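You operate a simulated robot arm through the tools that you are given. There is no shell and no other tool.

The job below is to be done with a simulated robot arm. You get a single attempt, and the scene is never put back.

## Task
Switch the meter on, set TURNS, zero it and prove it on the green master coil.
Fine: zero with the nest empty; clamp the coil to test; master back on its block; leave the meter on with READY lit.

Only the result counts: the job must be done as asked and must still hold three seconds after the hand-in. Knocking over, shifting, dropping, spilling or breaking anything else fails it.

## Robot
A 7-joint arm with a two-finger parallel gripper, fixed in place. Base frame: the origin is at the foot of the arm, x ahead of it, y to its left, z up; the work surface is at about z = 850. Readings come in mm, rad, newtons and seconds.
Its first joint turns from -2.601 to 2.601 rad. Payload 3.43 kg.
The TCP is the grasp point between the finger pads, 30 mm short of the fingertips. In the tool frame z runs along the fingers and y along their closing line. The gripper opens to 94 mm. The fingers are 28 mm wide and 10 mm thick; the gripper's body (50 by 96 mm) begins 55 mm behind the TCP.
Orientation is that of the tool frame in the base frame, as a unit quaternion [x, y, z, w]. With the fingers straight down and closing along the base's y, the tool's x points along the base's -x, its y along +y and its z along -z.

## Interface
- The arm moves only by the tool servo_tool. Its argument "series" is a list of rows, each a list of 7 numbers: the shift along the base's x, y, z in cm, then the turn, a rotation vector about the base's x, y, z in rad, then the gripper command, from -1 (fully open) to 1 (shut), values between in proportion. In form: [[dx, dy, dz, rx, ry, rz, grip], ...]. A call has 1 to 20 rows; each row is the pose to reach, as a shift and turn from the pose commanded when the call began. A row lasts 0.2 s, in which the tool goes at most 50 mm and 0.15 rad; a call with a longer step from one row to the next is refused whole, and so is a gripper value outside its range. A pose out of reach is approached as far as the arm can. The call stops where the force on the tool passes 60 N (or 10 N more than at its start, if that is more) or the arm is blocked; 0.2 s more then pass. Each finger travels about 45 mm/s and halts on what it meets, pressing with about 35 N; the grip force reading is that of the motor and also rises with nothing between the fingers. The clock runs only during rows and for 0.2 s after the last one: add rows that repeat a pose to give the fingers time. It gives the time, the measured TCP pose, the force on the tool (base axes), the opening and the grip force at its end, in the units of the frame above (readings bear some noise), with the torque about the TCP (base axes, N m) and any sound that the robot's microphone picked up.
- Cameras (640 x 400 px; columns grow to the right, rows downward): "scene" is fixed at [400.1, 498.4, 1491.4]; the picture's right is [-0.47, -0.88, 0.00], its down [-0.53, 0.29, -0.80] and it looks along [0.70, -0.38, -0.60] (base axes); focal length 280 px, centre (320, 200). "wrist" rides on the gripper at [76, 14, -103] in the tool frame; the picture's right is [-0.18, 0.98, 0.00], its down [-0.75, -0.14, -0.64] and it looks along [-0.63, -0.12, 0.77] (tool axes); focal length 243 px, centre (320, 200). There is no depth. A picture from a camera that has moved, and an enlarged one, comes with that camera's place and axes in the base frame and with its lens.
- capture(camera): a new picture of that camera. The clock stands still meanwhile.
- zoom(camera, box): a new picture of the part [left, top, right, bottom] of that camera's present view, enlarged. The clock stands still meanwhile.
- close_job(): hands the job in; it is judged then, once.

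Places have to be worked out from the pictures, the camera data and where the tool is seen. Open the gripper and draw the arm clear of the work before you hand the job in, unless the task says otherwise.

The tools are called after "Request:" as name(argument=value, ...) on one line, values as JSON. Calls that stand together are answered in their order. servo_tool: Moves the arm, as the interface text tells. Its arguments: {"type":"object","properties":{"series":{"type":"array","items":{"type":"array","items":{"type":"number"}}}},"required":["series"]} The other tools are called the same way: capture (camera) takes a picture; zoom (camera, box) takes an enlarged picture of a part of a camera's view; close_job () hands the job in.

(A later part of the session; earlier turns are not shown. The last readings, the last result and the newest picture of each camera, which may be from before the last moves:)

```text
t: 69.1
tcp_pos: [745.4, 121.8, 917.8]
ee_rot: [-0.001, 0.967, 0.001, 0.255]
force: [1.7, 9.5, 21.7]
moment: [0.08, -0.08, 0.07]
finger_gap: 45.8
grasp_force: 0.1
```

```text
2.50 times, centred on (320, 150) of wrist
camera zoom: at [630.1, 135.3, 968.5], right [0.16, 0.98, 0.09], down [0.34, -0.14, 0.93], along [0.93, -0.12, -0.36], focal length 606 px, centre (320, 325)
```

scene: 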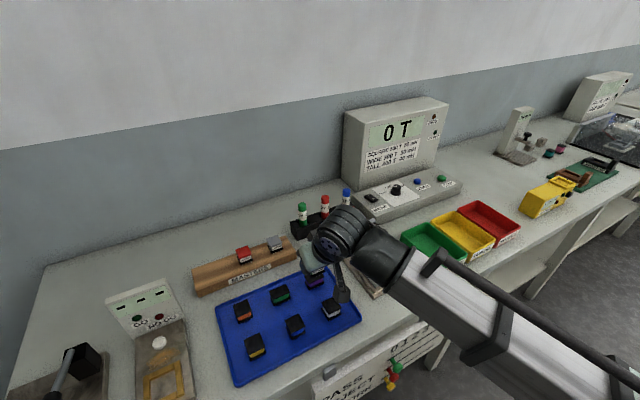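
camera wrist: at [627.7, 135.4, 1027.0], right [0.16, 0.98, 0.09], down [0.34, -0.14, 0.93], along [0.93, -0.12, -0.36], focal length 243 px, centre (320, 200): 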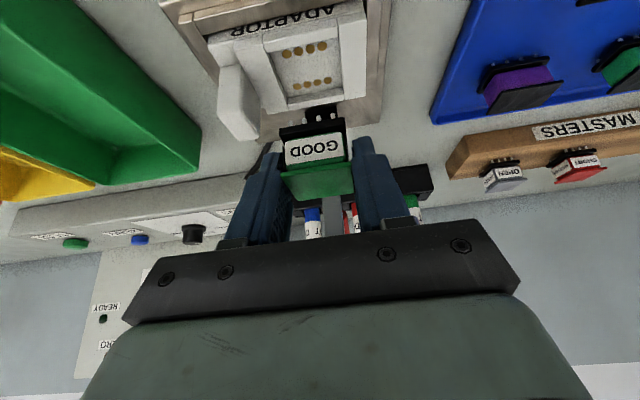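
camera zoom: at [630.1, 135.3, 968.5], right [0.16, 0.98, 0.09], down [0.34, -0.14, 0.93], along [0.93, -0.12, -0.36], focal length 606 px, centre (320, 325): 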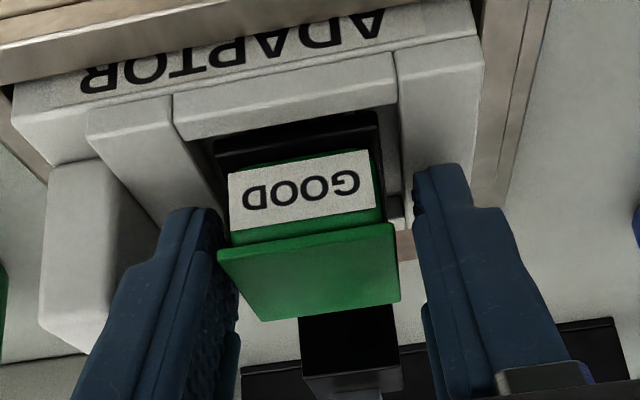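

The remaining 22 N shows the finger heels are resting lightly on the side walls, and the coil has dropped the last millimetre. I lift a little, open a bit more, then rise straight up.

Request:
servo_tool(series=[[0, 0, 0.1, 0, 0, 0, -0.02], [0, 0, 0.15, 0, 0, 0, -0.12], [0, 0, 0.15, 0, 0, 0, -0.12], [0, 0, 0.4, 0, 0, 0, -0.12], [0, 0, 1, 0, 0, 0, -0.12], [0, 0, 2, 0, 0, 0, -0.12], [-0.3, 0, 3.2, 0, 0, 0, -0.12], [-1, 0, 4.5, 0, 0, 0, -0.12], [-2.2, 0, 5.8, 0, 0, 0, -0.12], [-3.2, 0, 7, 0, 0, 0, -0.12], [-3.6, 0, 7.6, 0, 0, 0, -0.12], [-3.6, 0, 7.6, 0, 0, 0, -0.12]])

Request:
capture(camera="wrist")

Request:
zoom(camera="scene", box=[335, 200, 425, 300])

```text
t: 71.7
tcp_pos: [710.2, 120.9, 992.1]
ee_rot: [0.0, 0.967, 0.001, 0.253]
force: [-0.3, -0.6, -0.4]
moment: [0.03, 0.0, -0.04]
finger_gap: 52.9
grasp_force: 0.0
```

```text
taken
camera wrist: at [594.2, 135.1, 1044.5], right [0.16, 0.98, 0.09], down [0.34, -0.14, 0.93], along [0.93, -0.12, -0.36], focal length 243 px, centre (320, 200)
```

wrist: 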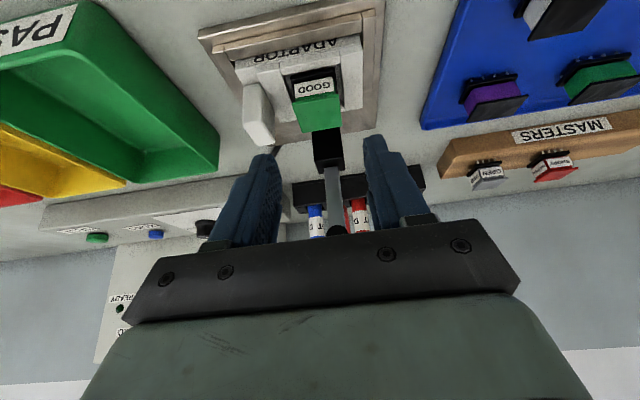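

```text
4.00 times, centred on (380, 250) of scene
camera zoom: at [400.1, 498.4, 1491.4], right [-0.47, -0.88, 0.0], down [-0.53, 0.29, -0.8], along [0.7, -0.38, -0.6], focal length 1118 px, centre (80, 0)
```

zoom: 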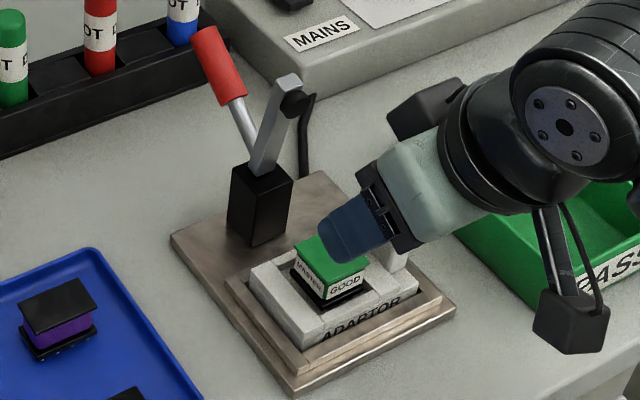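

Request:
zoom(camera="wrist", box=[230, 20, 390, 150])

Request:
zoom(camera="scene", box=[360, 240, 410, 290])

```text
3.08 times, centred on (310, 85) of wrist
camera zoom: at [594.2, 135.1, 1044.5], right [0.16, 0.98, 0.09], down [0.34, -0.14, 0.93], along [0.93, -0.12, -0.36], focal length 746 px, centre (351, 554)
```

zoom: 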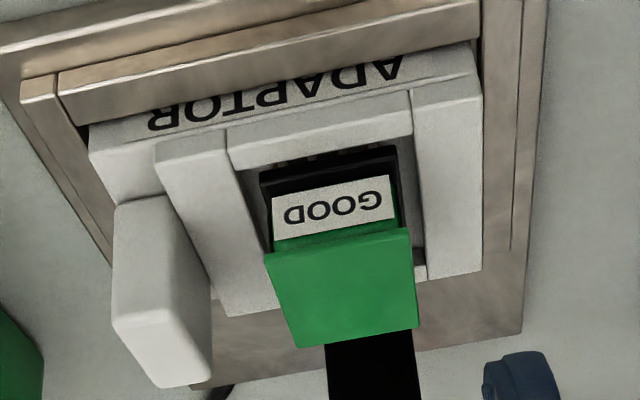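

```text
8.00 times, centred on (385, 265) of scene
camera zoom: at [400.1, 498.4, 1491.4], right [-0.47, -0.88, 0.0], down [-0.53, 0.29, -0.8], along [0.7, -0.38, -0.6], focal length 2236 px, centre (-200, -320)
```

zoom: 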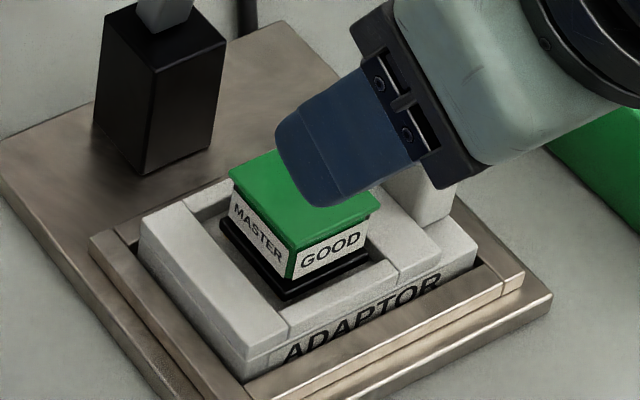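

The green master sits squarely in the pocket at (756,119.9). For the clamp, I raise the tool, bring it vertical with fingers closed, and carry it over to behind the red handle.

Request:
servo_tool(series=[[0, 0, 1, 0, 0.04, 0, -0.12], [0, 0, 2.5, 0, 0.09, 0, 0.3], [0, 0, 4, 0, 0.14, 0, 0.6], [0, 0, 5.5, 0, 0.19, 0, 1], [0, 0, 7, 0, 0.24, 0, 1], [0.5, 0, 8.5, 0, 0.29, 0, 1], [1.5, 0, 9.5, 0, 0.34, 0, 1], [3, 0, 10, 0, 0.39, 0, 1], [5, 0, 10, 0, 0.44, 0, 1], [7, 0, 10, 0, 0.48, 0, 1], [9.2, 0, 10, 0, 0.507, 0, 1], [11.5, 0, 10, 0, 0.507, 0, 1], [13.8, 0, 10, 0, 0.507, 0, 1], [16.1, 0, 10, 0, 0.507, 0, 1], [18.4, 0, 10, 0, 0.507, 0, 1], [20.6, 0, 10, 0, 0.507, 0, 1], [22.6, 0, 10, 0, 0.507, 0, 1], [24, 0, 10, 0, 0.507, 0, 1], [24.5, 0, 10, 0, 0.507, 0, 1], [24.5, 0, 10, 0, 0.507, 0, 1]])

Request:
capture(camera="wrist")

Request:
capture(camera="scene")

```text
t: 75.9
tcp_pos: [957.4, 120.0, 1092.1]
ee_rot: [0.0, 1.0, 0.0, 0.002]
force: [0.3, -0.8, -0.5]
moment: [-0.01, 0.02, 0.02]
finger_gap: 0.1
grasp_force: 32.9
```

```text
taken
camera wrist: at [880.1, 134.5, 1194.1], right [0.18, 0.98, 0.0], down [0.75, -0.14, 0.65], along [0.63, -0.12, -0.76], focal length 243 px, centre (320, 200)
```

wrist: 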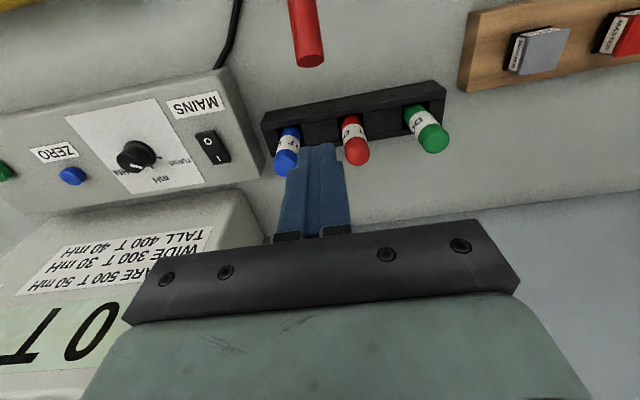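

```text
taken
```

scene: 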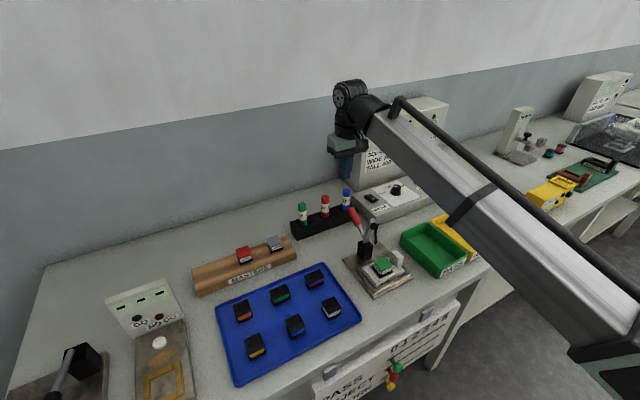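

The handle tip re-measures at (914.6,120,988), right in front (−x) of the fingers; markers stand clear at x≈1020. I descend behind the handle to z≈1000.

Request:
servo_tool(series=[[0, 0, -1, 0, 0, 0, 1], [0, 0, -2.8, 0, 0, 0, 1], [0, 0, -4.8, 0, 0, 0, 1], [0, 0, -6.8, 0, 0, 0, 1], [0, 0, -8.4, 0, 0, 0, 1], [0, 0, -9.2, 0, 0, 0, 1], [0, 0, -9.2, 0, 0, 0, 1]])

Request:
zoom(camera="scene", box=[300, 150, 440, 300])

Request:
capture(camera="wrist")

```text
t: 77.5
tcp_pos: [956.4, 120.8, 1000.6]
ee_rot: [0.001, 1.0, 0.0, 0.002]
force: [0.3, -0.6, 0.8]
moment: [0.01, 0.03, -0.03]
finger_gap: 0.1
grasp_force: 32.6
```

```text
2.67 times, centred on (370, 225) of scene
camera zoom: at [400.1, 498.4, 1491.4], right [-0.47, -0.88, 0.0], down [-0.53, 0.29, -0.8], along [0.7, -0.38, -0.6], focal length 745 px, centre (187, 133)
```

zoom: 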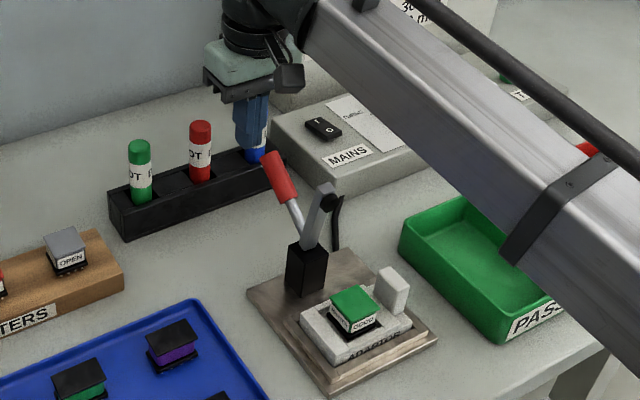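

```text
taken
camera wrist: at [879.6, 135.5, 1102.4], right [0.18, 0.98, 0.0], down [0.75, -0.14, 0.65], along [0.63, -0.12, -0.76], focal length 243 px, centre (320, 200)
```

wrist: 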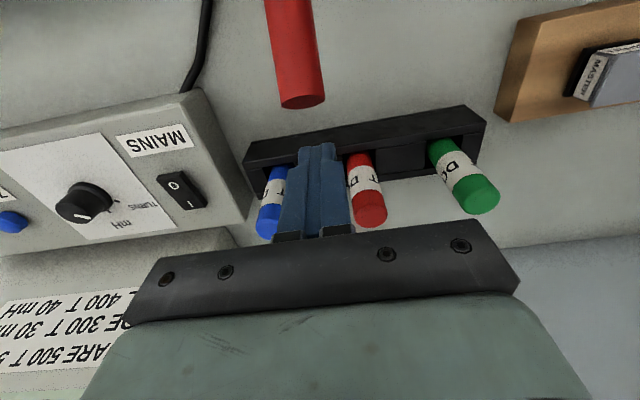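

The fingers are right behind the handle. I push toward −x gently for the first ~6 cm and see if the clamp swings.

Request:
servo_tool(series=[[-0.6, 0, 0, 0, 0, 0, 1], [-1.4, 0, 0, 0, 0, 0, 1], [-2.2, 0, 0, 0, 0, 0, 1], [-3, 0, 0, 0, 0, 0, 1], [-3.8, 0, 0, 0, 0, 0, 1], [-4.6, 0, 0, 0, 0, 0, 1], [-5.4, 0, 0, 0, 0, 0, 1], [-6, 0, 0, 0, 0, 0, 1]])

Request:
zoom(camera="scene", box=[300, 150, 440, 300])

Request:
capture(camera="wrist")

```text
t: 78.7
tcp_pos: [929.5, 120.4, 1004.2]
ee_rot: [0.001, 1.0, 0.0, 0.011]
force: [1.2, -2.0, 1.3]
moment: [0.0, 0.05, 0.02]
finger_gap: 0.0
grasp_force: 32.6
stopped in row 5: the force on the tool passed its limit at 66 N (the readings are from after the stop); the commanded pose is now the measured one
```

```text
2.67 times, centred on (370, 225) of scene
camera zoom: at [400.1, 498.4, 1491.4], right [-0.47, -0.88, 0.0], down [-0.53, 0.29, -0.8], along [0.7, -0.38, -0.6], focal length 745 px, centre (187, 133)
```

zoom: 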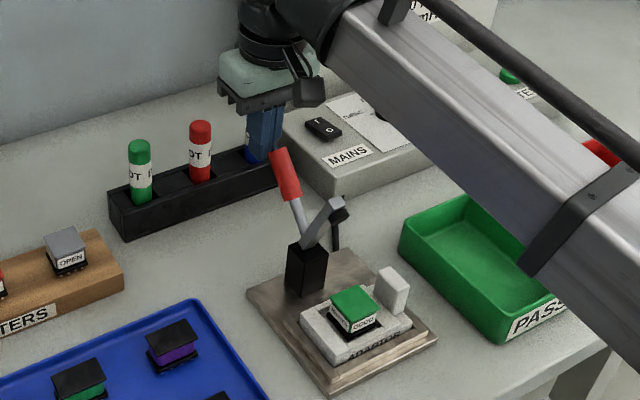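

```text
taken
camera wrist: at [850.1, 135.0, 1104.5], right [0.19, 0.98, 0.0], down [0.74, -0.14, 0.66], along [0.65, -0.12, -0.75], focal length 243 px, centre (320, 200)
```

wrist: 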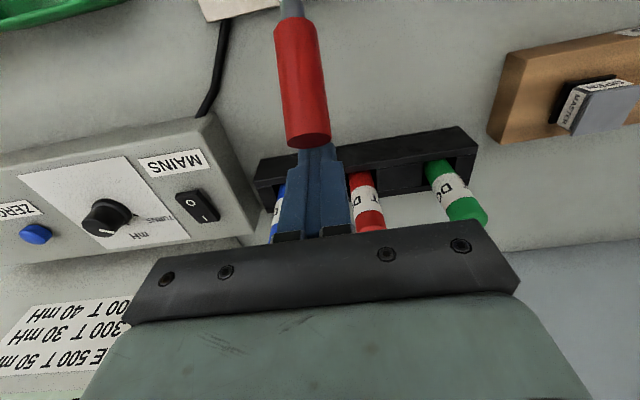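

The clamp arm swings forward as intended; the force tripped because I pushed too fast. I continue more slowly.

Request:
servo_tool(series=[[-0.2, 0, 0, 0, 0, 0, 1], [-0.5, 0, 0, 0, 0, 0, 1], [-0.8, 0, 0, 0, 0, 0, 1], [-1.1, 0, 0, 0, 0, 0, 1], [-1.4, 0, 0, 0, 0, 0, 1], [-1.7, 0, 0, 0, 0, 0, 1], [-2, 0, 0, 0, 0, 0, 1], [-2.3, 0, 0, 0, 0, 0, 1], [-2.6, 0, 0, 0, 0, 0, 1], [-2.9, 0, 0, 0, 0, 0, 1], [-3.2, 0, 0, 0, 0, 0, 1]])

Request:
zoom(camera="scene", box=[300, 150, 440, 300])

Request:
capture(camera="wrist")

```text
t: 79.6
tcp_pos: [924.0, 121.7, 1006.6]
ee_rot: [0.001, 1.0, -0.001, 0.017]
force: [3.0, -2.0, 2.5]
moment: [-0.01, 0.04, 0.05]
finger_gap: 0.0
grasp_force: 33.5
stopped in row 4: the force on the tool passed its limit at 65 N (the readings are from after the stop); the commanded pose is now the measured one
```

```text
2.67 times, centred on (370, 225) of scene
camera zoom: at [400.1, 498.4, 1491.4], right [-0.47, -0.88, 0.0], down [-0.53, 0.29, -0.8], along [0.7, -0.38, -0.6], focal length 745 px, centre (187, 133)
```

zoom: 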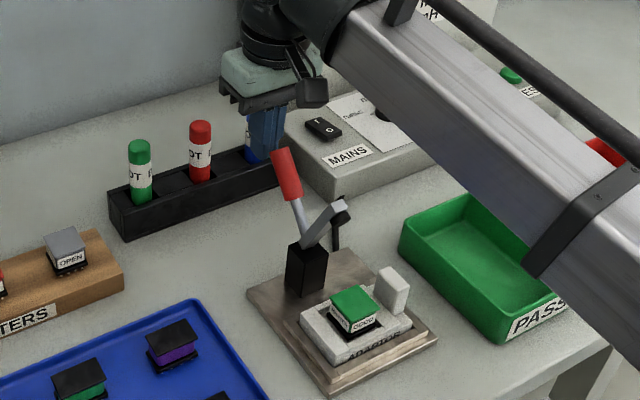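

```text
taken
camera wrist: at [845.4, 135.0, 1106.5], right [0.19, 0.98, 0.01], down [0.73, -0.14, 0.67], along [0.66, -0.12, -0.74], focal length 243 px, centre (320, 200)
```

wrist: 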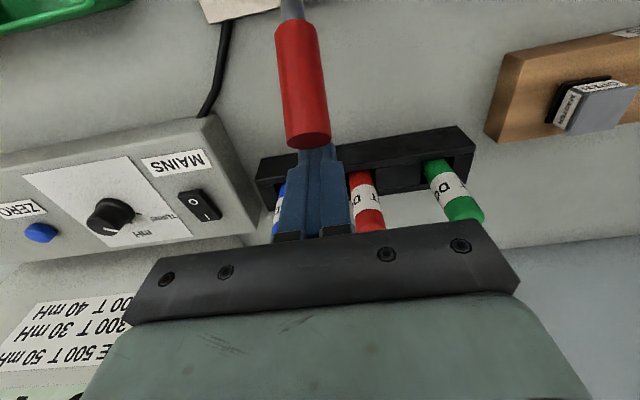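

The lever is a rigid V on one hinge (handle 42°→~52°, arm following), and pure −x pushing wastes force as the handle tip scrapes up the finger. I now follow the tip's arc (up and back) so there is no sliding.

Request:
servo_tool(series=[[-0.32, -0.1, 0.15, 0, 0.01, 0, 1], [-0.69, -0.1, 0.47, 0, 0.02, 0, 1], [-1.07, -0.1, 0.75, 0, 0.03, 0, 1], [-1.48, -0.1, 1.04, 0, 0.03, 0, 1], [-1.89, -0.1, 1.3, 0, 0.03, 0, 1], [-2.3, -0.1, 1.54, 0, 0.03, 0, 1], [-2.75, -0.1, 1.77, 0, 0.03, 0, 1], [-3.18, -0.1, 1.96, 0, 0.03, 0, 1], [-3.63, -0.1, 2.15, 0, 0.03, 0, 1], [-4.09, -0.1, 2.32, 0, 0.03, 0, 1], [-4.55, -0.1, 2.47, 0, 0.03, 0, 1], [-5.02, -0.1, 2.59, 0, 0.03, 0, 1], [-5.49, -0.1, 2.7, 0, 0.03, 0, 1], [-5.97, -0.1, 2.78, 0, 0.03, 0, 1], [-6.46, -0.1, 2.84, 0, 0.03, 0, 1]])

Request:
zoom(camera="scene", box=[300, 150, 440, 300])

Request:
capture(camera="wrist")

```text
t: 82.8
tcp_pos: [858.4, 120.1, 1036.0]
ee_rot: [0.001, 1.0, 0.0, 0.002]
force: [0.2, 0.2, -0.2]
moment: [0.02, -0.02, 0.01]
finger_gap: 0.0
grasp_force: 33.3
```

```text
2.67 times, centred on (370, 225) of scene
camera zoom: at [400.1, 498.4, 1491.4], right [-0.47, -0.88, 0.0], down [-0.53, 0.29, -0.8], along [0.7, -0.38, -0.6], focal length 745 px, centre (187, 133)
```

zoom: 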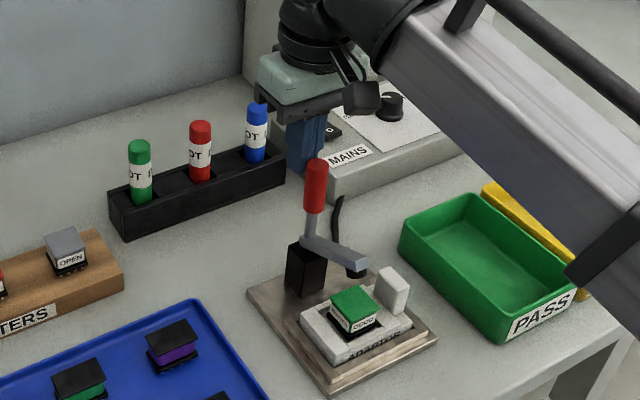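

```text
taken
camera wrist: at [783.1, 134.7, 1137.8], right [0.19, 0.98, 0.0], down [0.75, -0.14, 0.64], along [0.63, -0.12, -0.76], focal length 243 px, centre (320, 200)
```

wrist: 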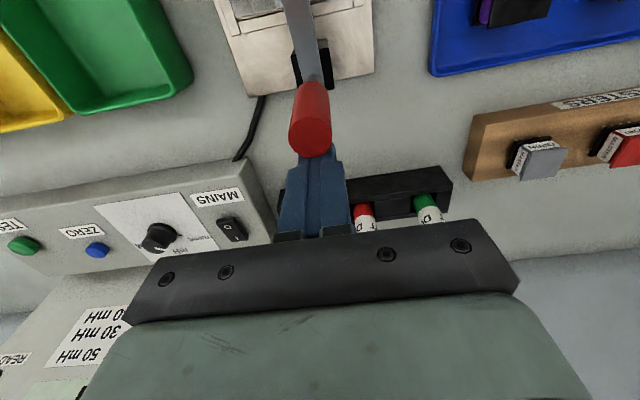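

The clamp swings freely this way (force ~0): handle is upright and the plunger is above the coil. I continue the arc past vertical part-way and check.

Request:
servo_tool(series=[[-0.51, 0, -0.07, 0, 0, 0, 1], [-0.93, 0, -0.05, 0, 0, 0, 1], [-1.35, 0, -0.06, 0, 0, 0, 1], [-1.76, 0, -0.07, 0, 0, 0, 1], [-2.17, 0, -0.11, 0, 0, 0, 1], [-2.59, 0, -0.16, 0, 0, 0, 1], [-2.59, 0, -0.16, 0, 0, 0, 1]])

Request:
zoom(camera="scene", box=[340, 190, 430, 300])

Request:
zoom(camera="scene", box=[330, 90, 480, 220])

```text
t: 84.4
tcp_pos: [833.8, 118.6, 1033.7]
ee_rot: [0.0, 1.0, 0.0, 0.002]
force: [0.0, 0.0, 0.7]
moment: [0.02, 0.02, 0.0]
finger_gap: 0.0
grasp_force: 33.7
```

```text
3.64 times, centred on (385, 245) of scene
camera zoom: at [400.1, 498.4, 1491.4], right [-0.47, -0.88, 0.0], down [-0.53, 0.29, -0.8], along [0.7, -0.38, -0.6], focal length 1016 px, centre (84, 36)
```

zoom: 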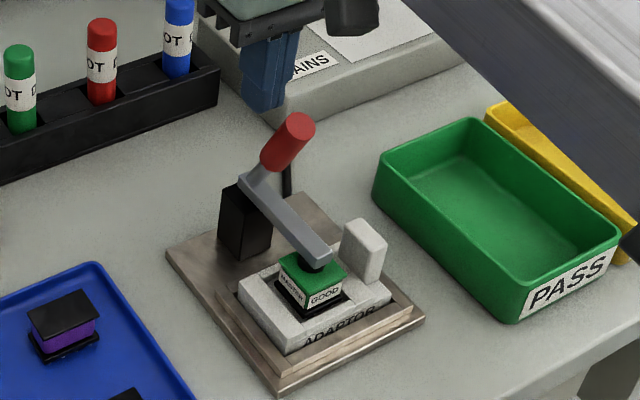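

```text
3.08 times, centred on (405, 155) of scene
camera zoom: at [400.1, 498.4, 1491.4], right [-0.47, -0.88, 0.0], down [-0.53, 0.29, -0.8], along [0.7, -0.38, -0.6], focal length 860 px, centre (58, 338)
```

zoom: 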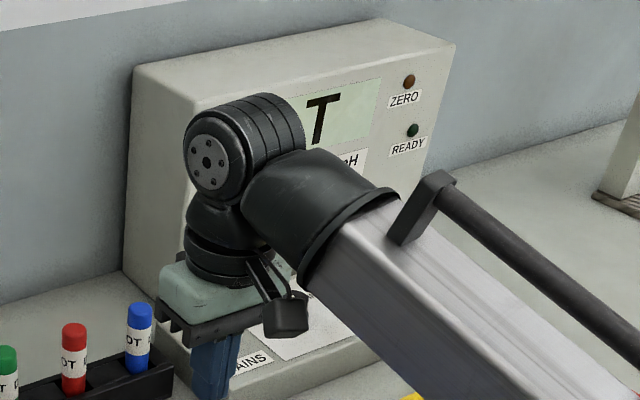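

The clamp went over centre and snapped down onto the coil. I zoom in to verify that the plunger sits on the master and that the coil has not shifted.

Request:
zoom(camera="scene", box=[360, 210, 410, 290])

Request:
capture(camera="wrist")

Request:
zoom(camera="wrist", box=[220, 0, 400, 160])

```text
5.00 times, centred on (385, 250) of scene
camera zoom: at [400.1, 498.4, 1491.4], right [-0.47, -0.88, 0.0], down [-0.53, 0.29, -0.8], along [0.7, -0.38, -0.6], focal length 1397 px, centre (-5, -50)
```

zoom: 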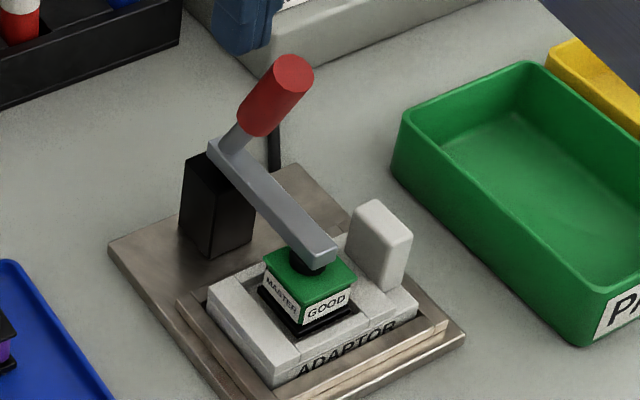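

```text
taken
camera wrist: at [757.6, 133.4, 1135.8], right [0.19, 0.98, 0.0], down [0.75, -0.14, 0.64], along [0.63, -0.12, -0.76], focal length 243 px, centre (320, 200)
```

wrist: 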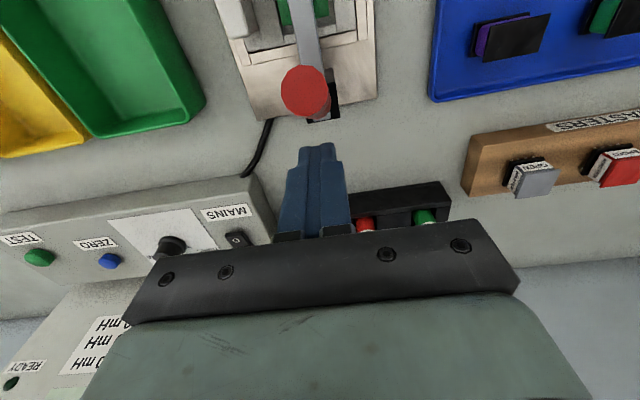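

```text
2.50 times, centred on (310, 80) of wrist
camera zoom: at [757.6, 133.4, 1135.8], right [0.19, 0.98, 0.0], down [0.75, -0.14, 0.64], along [0.63, -0.12, -0.76], focal length 606 px, centre (345, 500)
```

zoom: 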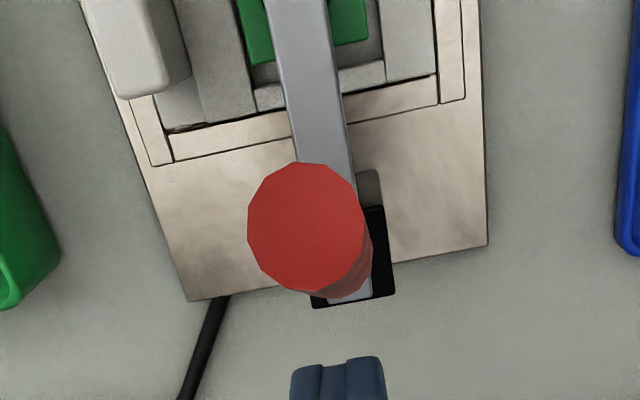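

The plunger is on the coil with the handle at about 113°. I press the handle forward a little to make sure the clamp is firmly home, watching the force.

Request:
servo_tool(series=[[-0.41, 0, -0.08, 0, 0, 0, 1], [-0.82, 0, -0.17, 0, 0, 0, 1], [-1.23, 0, -0.28, 0, 0, 0, 1], [-1.45, 0, -0.35, 0, 0, 0, 1], [-1.6, 0, -0.4, 0, 0, 0, 1], [-1.6, 0, -0.4, 0, 0, 0, 1]])

Request:
zoom(camera="scene", box=[360, 210, 410, 290])

Request:
capture(camera="wrist")

```text
t: 85.8
tcp_pos: [821.2, 120.1, 1030.9]
ee_rot: [0.002, 1.0, 0.001, 0.008]
force: [38.2, -1.7, 32.1]
moment: [-0.32, -0.72, -0.13]
finger_gap: 0.0
grasp_force: 32.8
```

```text
5.00 times, centred on (385, 250) of scene
camera zoom: at [400.1, 498.4, 1491.4], right [-0.47, -0.88, 0.0], down [-0.53, 0.29, -0.8], along [0.7, -0.38, -0.6], focal length 1397 px, centre (-5, -50)
```

zoom: 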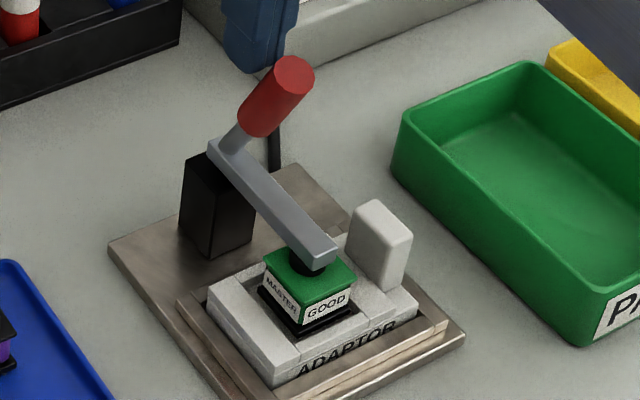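

```text
taken
camera wrist: at [744.1, 133.9, 1132.4], right [0.19, 0.98, 0.0], down [0.74, -0.14, 0.65], along [0.64, -0.12, -0.76], focal length 243 px, centre (320, 200)
```

wrist: 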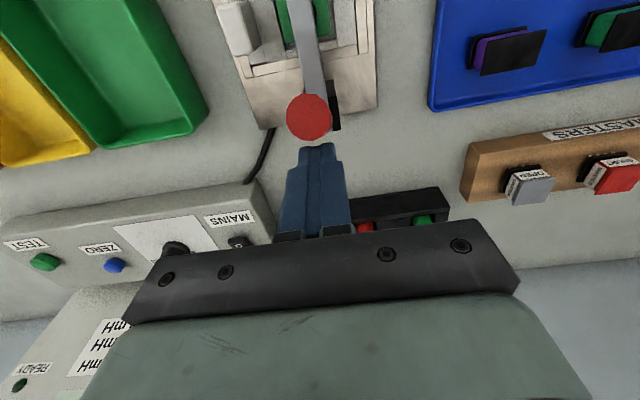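

The handle resists with ~50 N and does not move further: the clamp is firmly home. I back off the handle, rise, and swing over toward the TEST button with the outward tilt.

Request:
servo_tool(series=[[0.8, 0, 0.2, 0, 0, 0, 1], [2.2, 0, 0.5, 0, 0, 0, 1], [3.5, 0, 1.5, 0, 0, 0, 1], [4.2, 0, 3, 0, 0, 0, 1], [4.5, -0.5, 5, 0, 0, 0, 1], [4.8, -1.8, 6.5, 0, 0, 0, 1], [5, -3.6, 7.5, 0, -0.03, 0, 1], [5, -5.6, 7.5, 0, -0.07, 0, 1], [5, -7.8, 7.5, 0, -0.11, 0, 1], [5, -10, 7.5, 0, -0.15, 0, 1], [5, -12.2, 7.5, 0, -0.19, 0, 1], [5, -14.6, 7.5, 0, -0.23, 0, 1], [5, -17, 7.5, 0, -0.27, 0, 1], [5, -19.4, 7.5, 0, -0.31, 0, 1], [5, -21.8, 7.5, 0, -0.35, 0, 1], [5, -24.2, 7.5, 0, -0.39, 0, 1], [5, -26.4, 7.5, 0, -0.43, 0, 1], [5, -28.2, 7.5, 0, -0.47, 0, 1], [5, -29.4, 7.5, 0, -0.49, 0, 1], [5, -30, 7.5, 0, -0.5, 0, 1]])

Request:
zoom(camera="scene", box=[340, 90, 480, 220])

Request:
zoom(camera="scene", box=[340, 200, 430, 300])

```text
t: 90.0
tcp_pos: [868.7, -179.9, 1106.0]
ee_rot: [0.0, 0.968, 0.0, 0.25]
force: [0.2, 0.5, 0.2]
moment: [0.0, -0.02, 0.01]
finger_gap: 0.1
grasp_force: 32.7
```

```text
3.08 times, centred on (410, 155) of scene
camera zoom: at [400.1, 498.4, 1491.4], right [-0.47, -0.88, 0.0], down [-0.53, 0.29, -0.8], along [0.7, -0.38, -0.6], focal length 860 px, centre (43, 338)
```

zoom: 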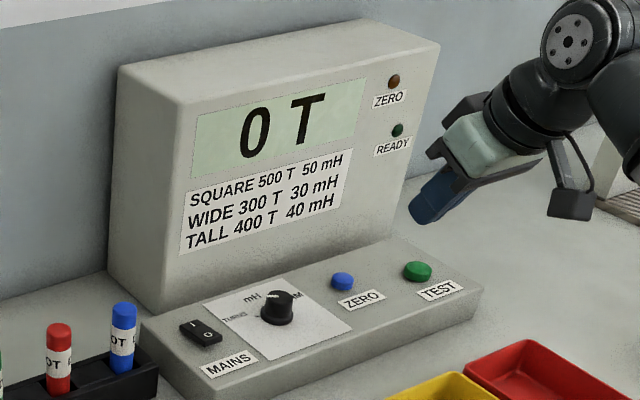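

```text
4.00 times, centred on (385, 250) of scene
camera zoom: at [400.1, 498.4, 1491.4], right [-0.47, -0.88, 0.0], down [-0.53, 0.29, -0.8], along [0.7, -0.38, -0.6], focal length 1118 px, centre (60, 0)
```

zoom: 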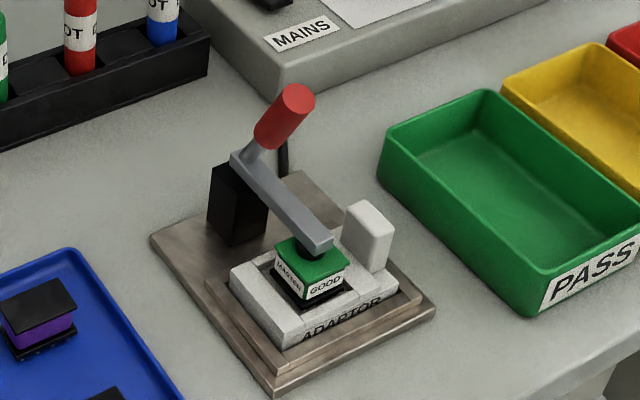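

The clamp stays closed on the master and the meter reads 0 T. I move above the TEST button.

Request:
servo_tool(series=[[0.5, -1, -0.5, 0, 0, 0, 1], [1.5, -2.6, -1.5, 0, 0, 0, 1], [2.7, -4.4, -2.7, 0, 0, 0, 1], [4, -6.3, -4, 0, 0, 0, 1], [5.3, -8.3, -5.3, 0, 0, 0, 1], [6.6, -10.3, -6.7, 0, -0.01, 0, 1], [7.9, -12.3, -8.3, 0, -0.01, 0, 1], [9, -14.2, -10, 0, -0.01, 0, 1], [10, -15.8, -11.5, 0, -0.01, 0, 1], [10.4, -16.7, -12.7, 0, -0.01, 0, 1], [10.5, -16.9, -13.1, 0, -0.01, 0, 1], [10.5, -16.9, -13.1, 0, -0.01, 0, 1]])

Request:
capture(camera="wrist")

```text
t: 92.6
tcp_pos: [973.1, -350.4, 975.1]
ee_rot: [0.0, 0.967, 0.001, 0.254]
force: [-0.1, 0.5, -0.5]
moment: [0.01, 0.04, -0.04]
finger_gap: 0.0
grasp_force: 32.9
```

```text
taken
camera wrist: at [856.8, -335.6, 1025.8], right [0.16, 0.98, 0.09], down [0.34, -0.14, 0.93], along [0.93, -0.12, -0.36], focal length 243 px, centre (320, 200)
```

wrist: 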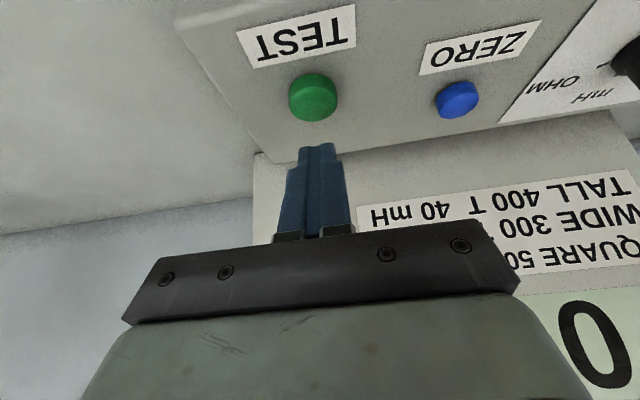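

TEST appears at the same image position as ZERO did before its press, so I repeat the same move: 3 mm back and straight down.

Request:
servo_tool(series=[[-0.3, 0, -0.8, 0, 0, 0, 1], [-0.3, 0, -1.7, 0, 0, 0, 1], [-0.3, 0, -2.4, 0, 0, 0, 1], [-0.3, 0, -2.9, 0, 0, 0, 1], [-0.3, 0, -3.2, 0, 0, 0, 1], [-0.3, 0, -3.5, 0, 0, 0, 1]])

Request:
zoom(camera="scene", box=[340, 90, 480, 220])

Request:
capture(camera="wrist")

```text
t: 94.0
tcp_pos: [970.3, -349.1, 940.2]
ee_rot: [0.001, 0.967, 0.0, 0.254]
force: [-2.8, -1.9, 7.4]
moment: [-0.05, 0.08, -0.03]
finger_gap: 0.1
grasp_force: 32.7
heard: click
```

```text
3.08 times, centred on (410, 155) of scene
camera zoom: at [400.1, 498.4, 1491.4], right [-0.47, -0.88, 0.0], down [-0.53, 0.29, -0.8], along [0.7, -0.38, -0.6], focal length 860 px, centre (43, 338)
```

zoom: 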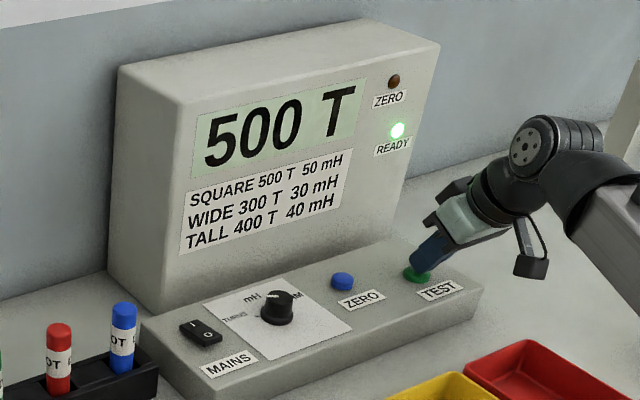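

```text
taken
camera wrist: at [853.2, -334.8, 991.3], right [0.16, 0.98, 0.09], down [0.34, -0.14, 0.93], along [0.93, -0.12, -0.36], focal length 243 px, centre (320, 200)
```

wrist: 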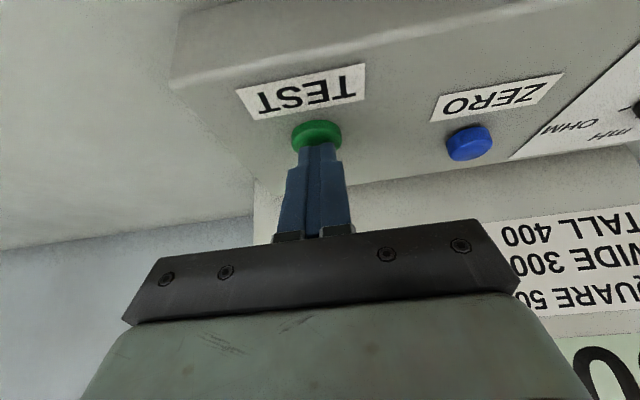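

"500 T" and READY is lit. Next I lift off TEST and swing back toward the clamp at height.

Request:
servo_tool(series=[[0, 0, 0.8, 0, 0, 0, 1], [-0.3, 0, 2.3, 0, 0, 0, 1], [-1, 0, 4.3, 0, 0, 0, 1], [-2.2, 0.6, 6.3, 0, 0.02, 0, 1], [-3.8, 1.6, 8.3, 0, 0.05, 0, 1], [-5.4, 3, 10.2, 0, 0.08, 0, 1], [-7, 4.8, 12, 0, 0.11, 0, 1], [-8.6, 6.8, 13.5, 0, 0.15, 0, 1], [-10, 9, 14.5, 0, 0.19, 0, 1], [-11.4, 11.2, 15, 0, 0.23, 0, 1], [-12.8, 13.4, 15, 0, 0.27, 0, 1], [-14.2, 15.6, 15, 0, 0.31, 0, 1], [-15.6, 17.8, 15, 0, 0.35, 0, 1], [-17, 20, 15, 0, 0.39, 0, 1], [-18.2, 22.2, 15, 0, 0.43, 0, 1], [-19.2, 24.4, 15, 0, 0.47, 0, 1], [-20, 26.6, 15, 0, 0.5, 0, 1], [-20.6, 28.6, 15, 0, 0.51, 0, 1], [-21, 30.2, 15, 0, 0.51, 0, 1], [-21, 31, 15, 0, 0.51, 0, 1]])

Request:
zoom(camera="scene", box=[340, 90, 480, 220])

```text
t: 98.2
tcp_pos: [758.6, -38.7, 1088.2]
ee_rot: [0.001, 1.0, 0.0, 0.002]
force: [1.3, 0.1, 0.4]
moment: [0.0, -0.04, -0.02]
finger_gap: 0.0
grasp_force: 32.9
```

```text
3.08 times, centred on (410, 155) of scene
camera zoom: at [400.1, 498.4, 1491.4], right [-0.47, -0.88, 0.0], down [-0.53, 0.29, -0.8], along [0.7, -0.38, -0.6], focal length 860 px, centre (43, 338)
```

zoom: 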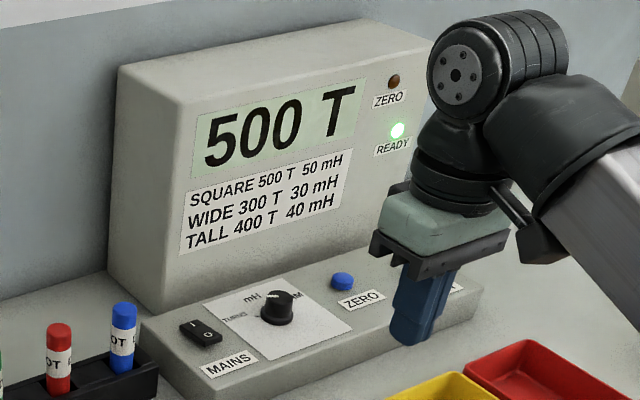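

READY stays lit. I go over the nest side (−x) of the handle and descend in front of it.

Request:
servo_tool(series=[[-0.2, 1, 0, 0, 0, 0, 1], [-0.5, 2.8, 0, 0, 0, 0, 1], [-0.8, 5, 0, 0, 0, 0, 1], [-1.1, 7.4, 0, 0, 0, 0, 1], [-1.3, 9.8, 0, 0, 0, 0, 1], [-1.3, 12.2, 0, 0, 0, 0, 1], [-1.3, 14.4, 0, 0, 0, 0, 1], [-1.3, 15.6, -0.5, 0, 0, 0, 1], [-1.3, 15.9, -2, 0, 0, 0, 1], [-1.3, 15.9, -4, 0, 0, 0, 1], [-1.3, 15.9, -6, 0, 0, 0, 1], [-1.3, 15.9, -7.3, 0, 0, 0, 1], [-1.3, 15.9, -7.3, 0, 0, 0, 1]])

Request:
capture(camera="wrist")

Request:
zoom(camera="scene", box=[330, 170, 430, 300])

```text
t: 101.0
tcp_pos: [746.5, 119.9, 1014.0]
ee_rot: [0.001, 1.0, 0.001, 0.001]
force: [0.5, -0.1, 0.5]
moment: [0.0, 0.02, 0.0]
finger_gap: 0.2
grasp_force: 33.5
```

```text
taken
camera wrist: at [670.1, 134.6, 1117.3], right [0.19, 0.98, 0.0], down [0.75, -0.14, 0.64], along [0.63, -0.12, -0.76], focal length 243 px, centre (320, 200)
```

wrist: 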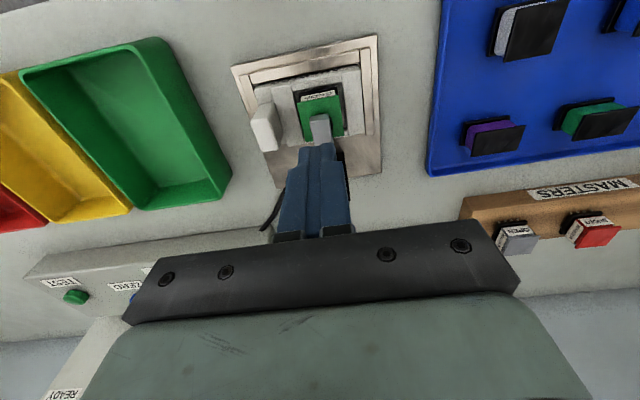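

```text
3.08 times, centred on (380, 235) of scene
camera zoom: at [400.1, 498.4, 1491.4], right [-0.47, -0.88, 0.0], down [-0.53, 0.29, -0.8], along [0.7, -0.38, -0.6], focal length 860 px, centre (135, 92)
```

zoom: 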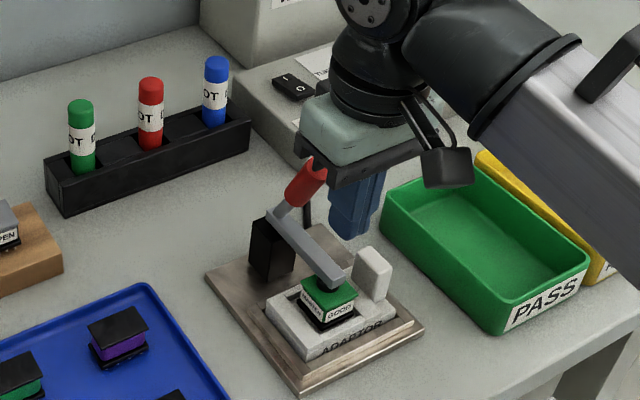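

The finger is in front of the handle and READY persists. I now push the handle back (+x), following its arc.

Request:
servo_tool(series=[[0.6, 0, 0.02, 0, 0, 0, 1], [1.3, 0, 0.04, 0, 0, 0, 1], [1.8, 0, 0.06, 0, 0, 0, 1], [2.18, 0, 0.1, 0, 0, 0, 1], [2.63, 0, 0.29, 0, 0, 0, 1], [3.08, 0, 0.49, 0, 0, 0, 1], [3.53, 0, 0.66, 0, 0, 0, 1], [3.99, 0, 0.81, 0, 0, 0, 1], [4.45, 0, 0.96, 0, 0, 0, 1], [4.93, 0, 1.07, 0, 0, 0, 1], [5.4, 0, 1.17, 0, 0, 0, 1], [5.88, 0, 1.25, 0, 0, 0, 1], [6.37, 0, 1.3, 0, 0, 0, 1]])

Request:
zoom(camera="scene", box=[330, 170, 430, 300])

Request:
capture(camera="wrist")

```text
t: 103.8
tcp_pos: [811.5, 119.8, 1028.6]
ee_rot: [0.001, 1.0, 0.0, 0.002]
force: [-1.8, -0.7, 0.1]
moment: [0.02, 0.04, -0.03]
finger_gap: 0.2
grasp_force: 33.0
```

```text
3.08 times, centred on (380, 235) of scene
camera zoom: at [400.1, 498.4, 1491.4], right [-0.47, -0.88, 0.0], down [-0.53, 0.29, -0.8], along [0.7, -0.38, -0.6], focal length 860 px, centre (135, 92)
```

zoom: 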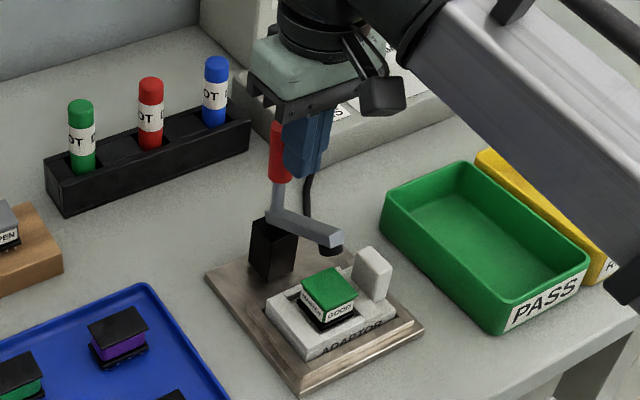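

```text
taken
camera wrist: at [735.0, 134.0, 1130.3], right [0.19, 0.98, 0.0], down [0.75, -0.14, 0.65], along [0.63, -0.12, -0.76], focal length 243 px, centre (320, 200)
```

wrist: 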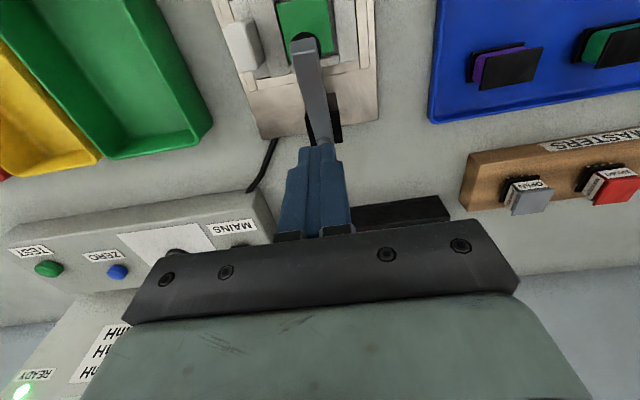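

It opens smoothly and the coil stays put. I continue the arc until the clamp is fully open.

Request:
servo_tool(series=[[0.39, 0, 0.03, 0, 0, 0, 1], [0.77, 0, 0.05, 0, 0, 0, 1], [1.16, 0, 0.05, 0, 0, 0, 1], [1.54, 0, 0.04, 0, 0, 0, 1], [1.92, 0, 0.01, 0, 0, 0, 1], [2.31, 0, -0.04, 0, 0, 0, 1], [2.7, 0, -0.1, 0, 0, 0, 1], [3.07, 0, -0.19, 0, 0, 0, 1], [3.45, 0, -0.29, 0, 0, 0, 1], [3.81, 0, -0.41, 0, 0, 0, 1], [4.18, 0, -0.53, 0, 0, 0, 1], [4.53, 0, -0.68, 0, 0, 0, 1], [4.89, 0, -0.84, 0, 0, 0, 1], [5.23, 0, -1.02, 0, 0, 0, 1], [5.57, 0, -1.21, 0, 0, 0, 1], [5.89, 0, -1.42, 0, 0, 0, 1], [6.21, 0, -1.63, 0, 0, 0, 1], [6.51, 0, -1.87, 0, 0, 0, 1]])

Request:
zoom(camera="scene", box=[330, 170, 430, 300])

Request:
capture(camera="wrist")

```text
t: 107.6
tcp_pos: [875.3, 119.9, 1010.6]
ee_rot: [0.0, 1.0, 0.0, 0.001]
force: [0.1, 0.3, -0.5]
moment: [-0.02, 0.02, 0.0]
finger_gap: 0.1
grasp_force: 33.0
```

```text
3.08 times, centred on (380, 235) of scene
camera zoom: at [400.1, 498.4, 1491.4], right [-0.47, -0.88, 0.0], down [-0.53, 0.29, -0.8], along [0.7, -0.38, -0.6], focal length 860 px, centre (135, 92)
```

zoom: 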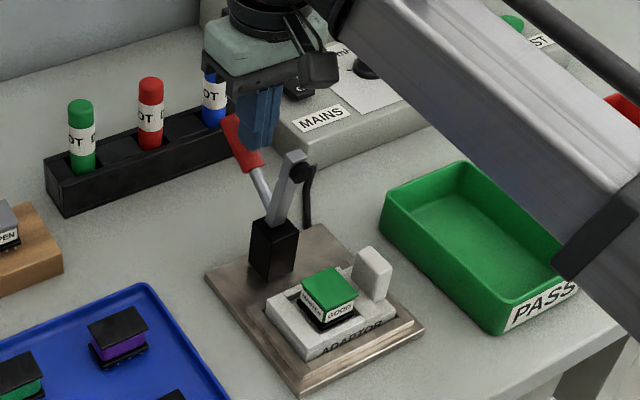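

```text
taken
camera wrist: at [799.5, 134.6, 1111.6], right [0.19, 0.98, 0.0], down [0.75, -0.14, 0.65], along [0.63, -0.12, -0.76], focal length 243 px, centre (320, 200)
```

wrist: 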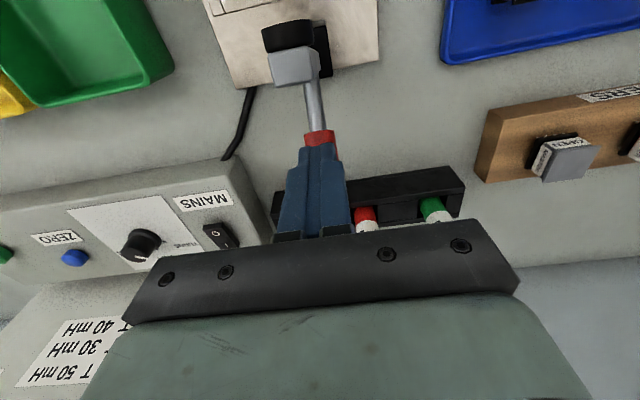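

The clamp is fully open again and the coil is still seated. I rise straight up, and take a closer look at the finger pads while there, to choose the grip on the coil.

Request:
servo_tool(series=[[-0.3, 0, 0.8, 0, 0, 0, 1], [-0.6, 0, 2.4, 0, 0, 0, 0.5], [-0.6, 0, 4.2, 0, 0, 0, 0], [-0.6, 0, 6, 0, 0, 0, -0.28], [-0.6, 0, 7.6, 0, 0, 0, -0.28], [-0.6, 0, 8.4, 0, 0, 0, -0.28], [-0.6, 0, 8.4, 0, 0, 0, -0.28]])

Request:
zoom(camera="wrist", box=[190, 110, 450, 260])

Request:
zoom(camera="scene", box=[330, 90, 480, 220])

Request:
zoom(camera="scene", box=[340, 200, 430, 300])

```text
t: 109.2
tcp_pos: [869.7, 118.8, 1092.5]
ee_rot: [0.001, 1.0, 0.001, 0.002]
force: [-0.5, -0.7, 0.4]
moment: [-0.01, 0.02, -0.02]
finger_gap: 60.2
grasp_force: 0.1
```

```text
2.46 times, centred on (320, 185) of wrist
camera zoom: at [793.4, 133.5, 1195.7], right [0.19, 0.98, 0.0], down [0.75, -0.14, 0.64], along [0.63, -0.12, -0.76], focal length 597 px, centre (320, 237)
```

zoom: 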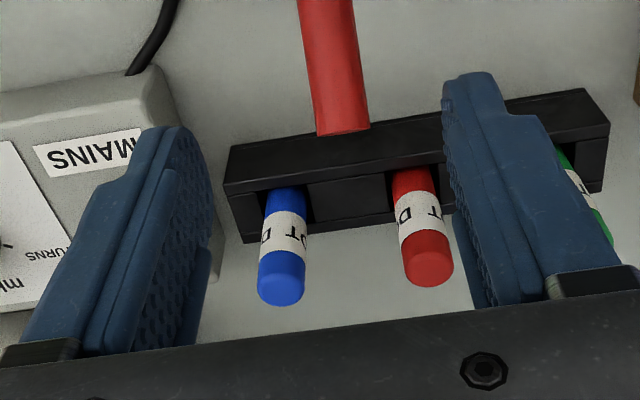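

```text
3.08 times, centred on (405, 155) of scene
camera zoom: at [400.1, 498.4, 1491.4], right [-0.47, -0.88, 0.0], down [-0.53, 0.29, -0.8], along [0.7, -0.38, -0.6], focal length 860 px, centre (58, 338)
```

zoom: 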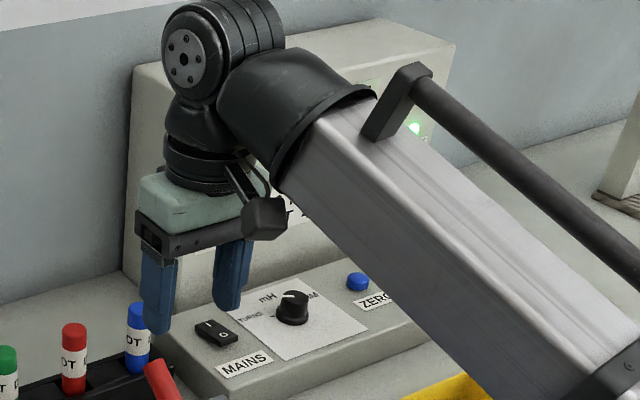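

```text
4.00 times, centred on (385, 250) of scene
camera zoom: at [400.1, 498.4, 1491.4], right [-0.47, -0.88, 0.0], down [-0.53, 0.29, -0.8], along [0.7, -0.38, -0.6], focal length 1118 px, centre (60, 0)
```

zoom: 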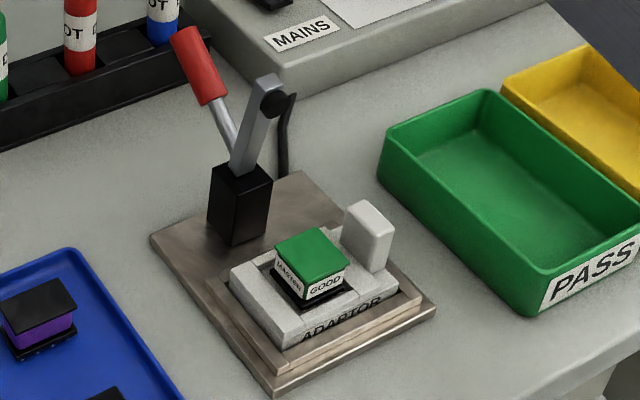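

READY is still lit and the coil sits undisturbed. I bring the tool back to the nest side with the same outward tilt and a 52 mm opening to repeat the grip that held before.

Request:
servo_tool(series=[[-0.8, 0, 0, 0, 0, 0, -0.1], [-2.4, 0, 0, 0, -0.03, 0, -0.1], [-4.4, 0, 0, 0, -0.07, 0, -0.1], [-6.6, 0, 0, 0, -0.11, 0, -0.1], [-8.8, 0, 0, 0, -0.15, 0, -0.1], [-11, 0.1, 0, 0, -0.19, 0, -0.1], [-13.2, 0.1, 0, 0, -0.24, 0, -0.1], [-15.2, 0.1, 0, 0, -0.29, 0, -0.1], [-16.6, 0.1, -0.5, 0, -0.34, 0, -0.1], [-17, 0.1, -2, 0, -0.39, 0, -0.1], [-17, 0.1, -4, 0, -0.44, 0, -0.1], [-17, 0.1, -6, 0, -0.48, 0, -0.1], [-16.6, 0.1, -8, 0, -0.507, 0, -0.1], [-16, 0.1, -9.5, 0, -0.507, 0, -0.1], [-15.4, 0.1, -11, 0, -0.507, 0, -0.1], [-15.4, 0.1, -11, 0, -0.507, 0, -0.1]])

Request:
capture(camera="wrist")

Request:
zoom(camera="wrist", box=[220, 40, 400, 180])

```text
t: 112.6
tcp_pos: [715.6, 120.8, 984.9]
ee_rot: [0.0, 0.967, 0.0, 0.253]
force: [0.1, 0.4, -0.2]
moment: [0.02, 0.0, -0.01]
finger_gap: 51.5
grasp_force: 0.0
```

```text
taken
camera wrist: at [599.0, 135.5, 1036.8], right [0.16, 0.98, 0.09], down [0.34, -0.14, 0.93], along [0.93, -0.12, -0.36], focal length 243 px, centre (320, 200)
```

wrist: 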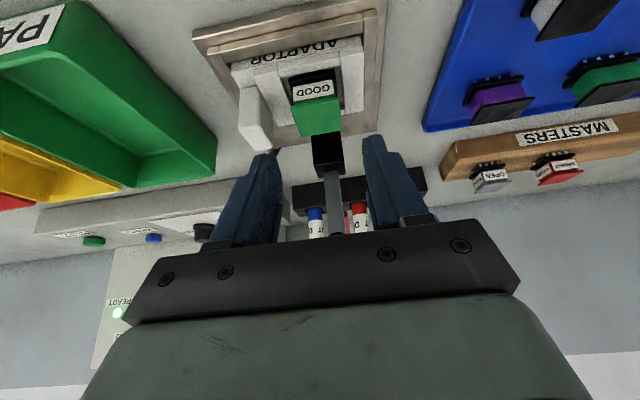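

```text
2.86 times, centred on (310, 110) of wrist
camera zoom: at [599.0, 135.5, 1036.8], right [0.16, 0.98, 0.09], down [0.34, -0.14, 0.93], along [0.93, -0.12, -0.36], focal length 693 px, centre (349, 457)
```

zoom: 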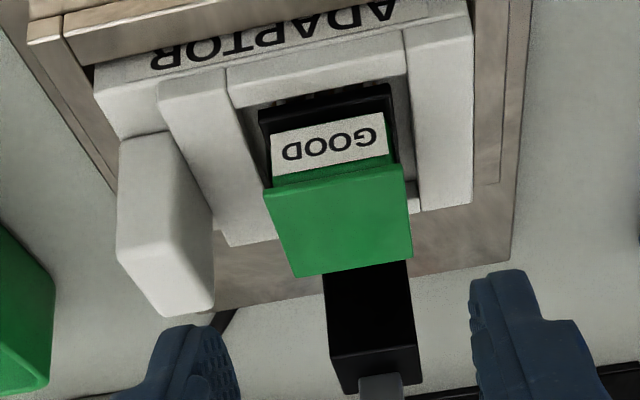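

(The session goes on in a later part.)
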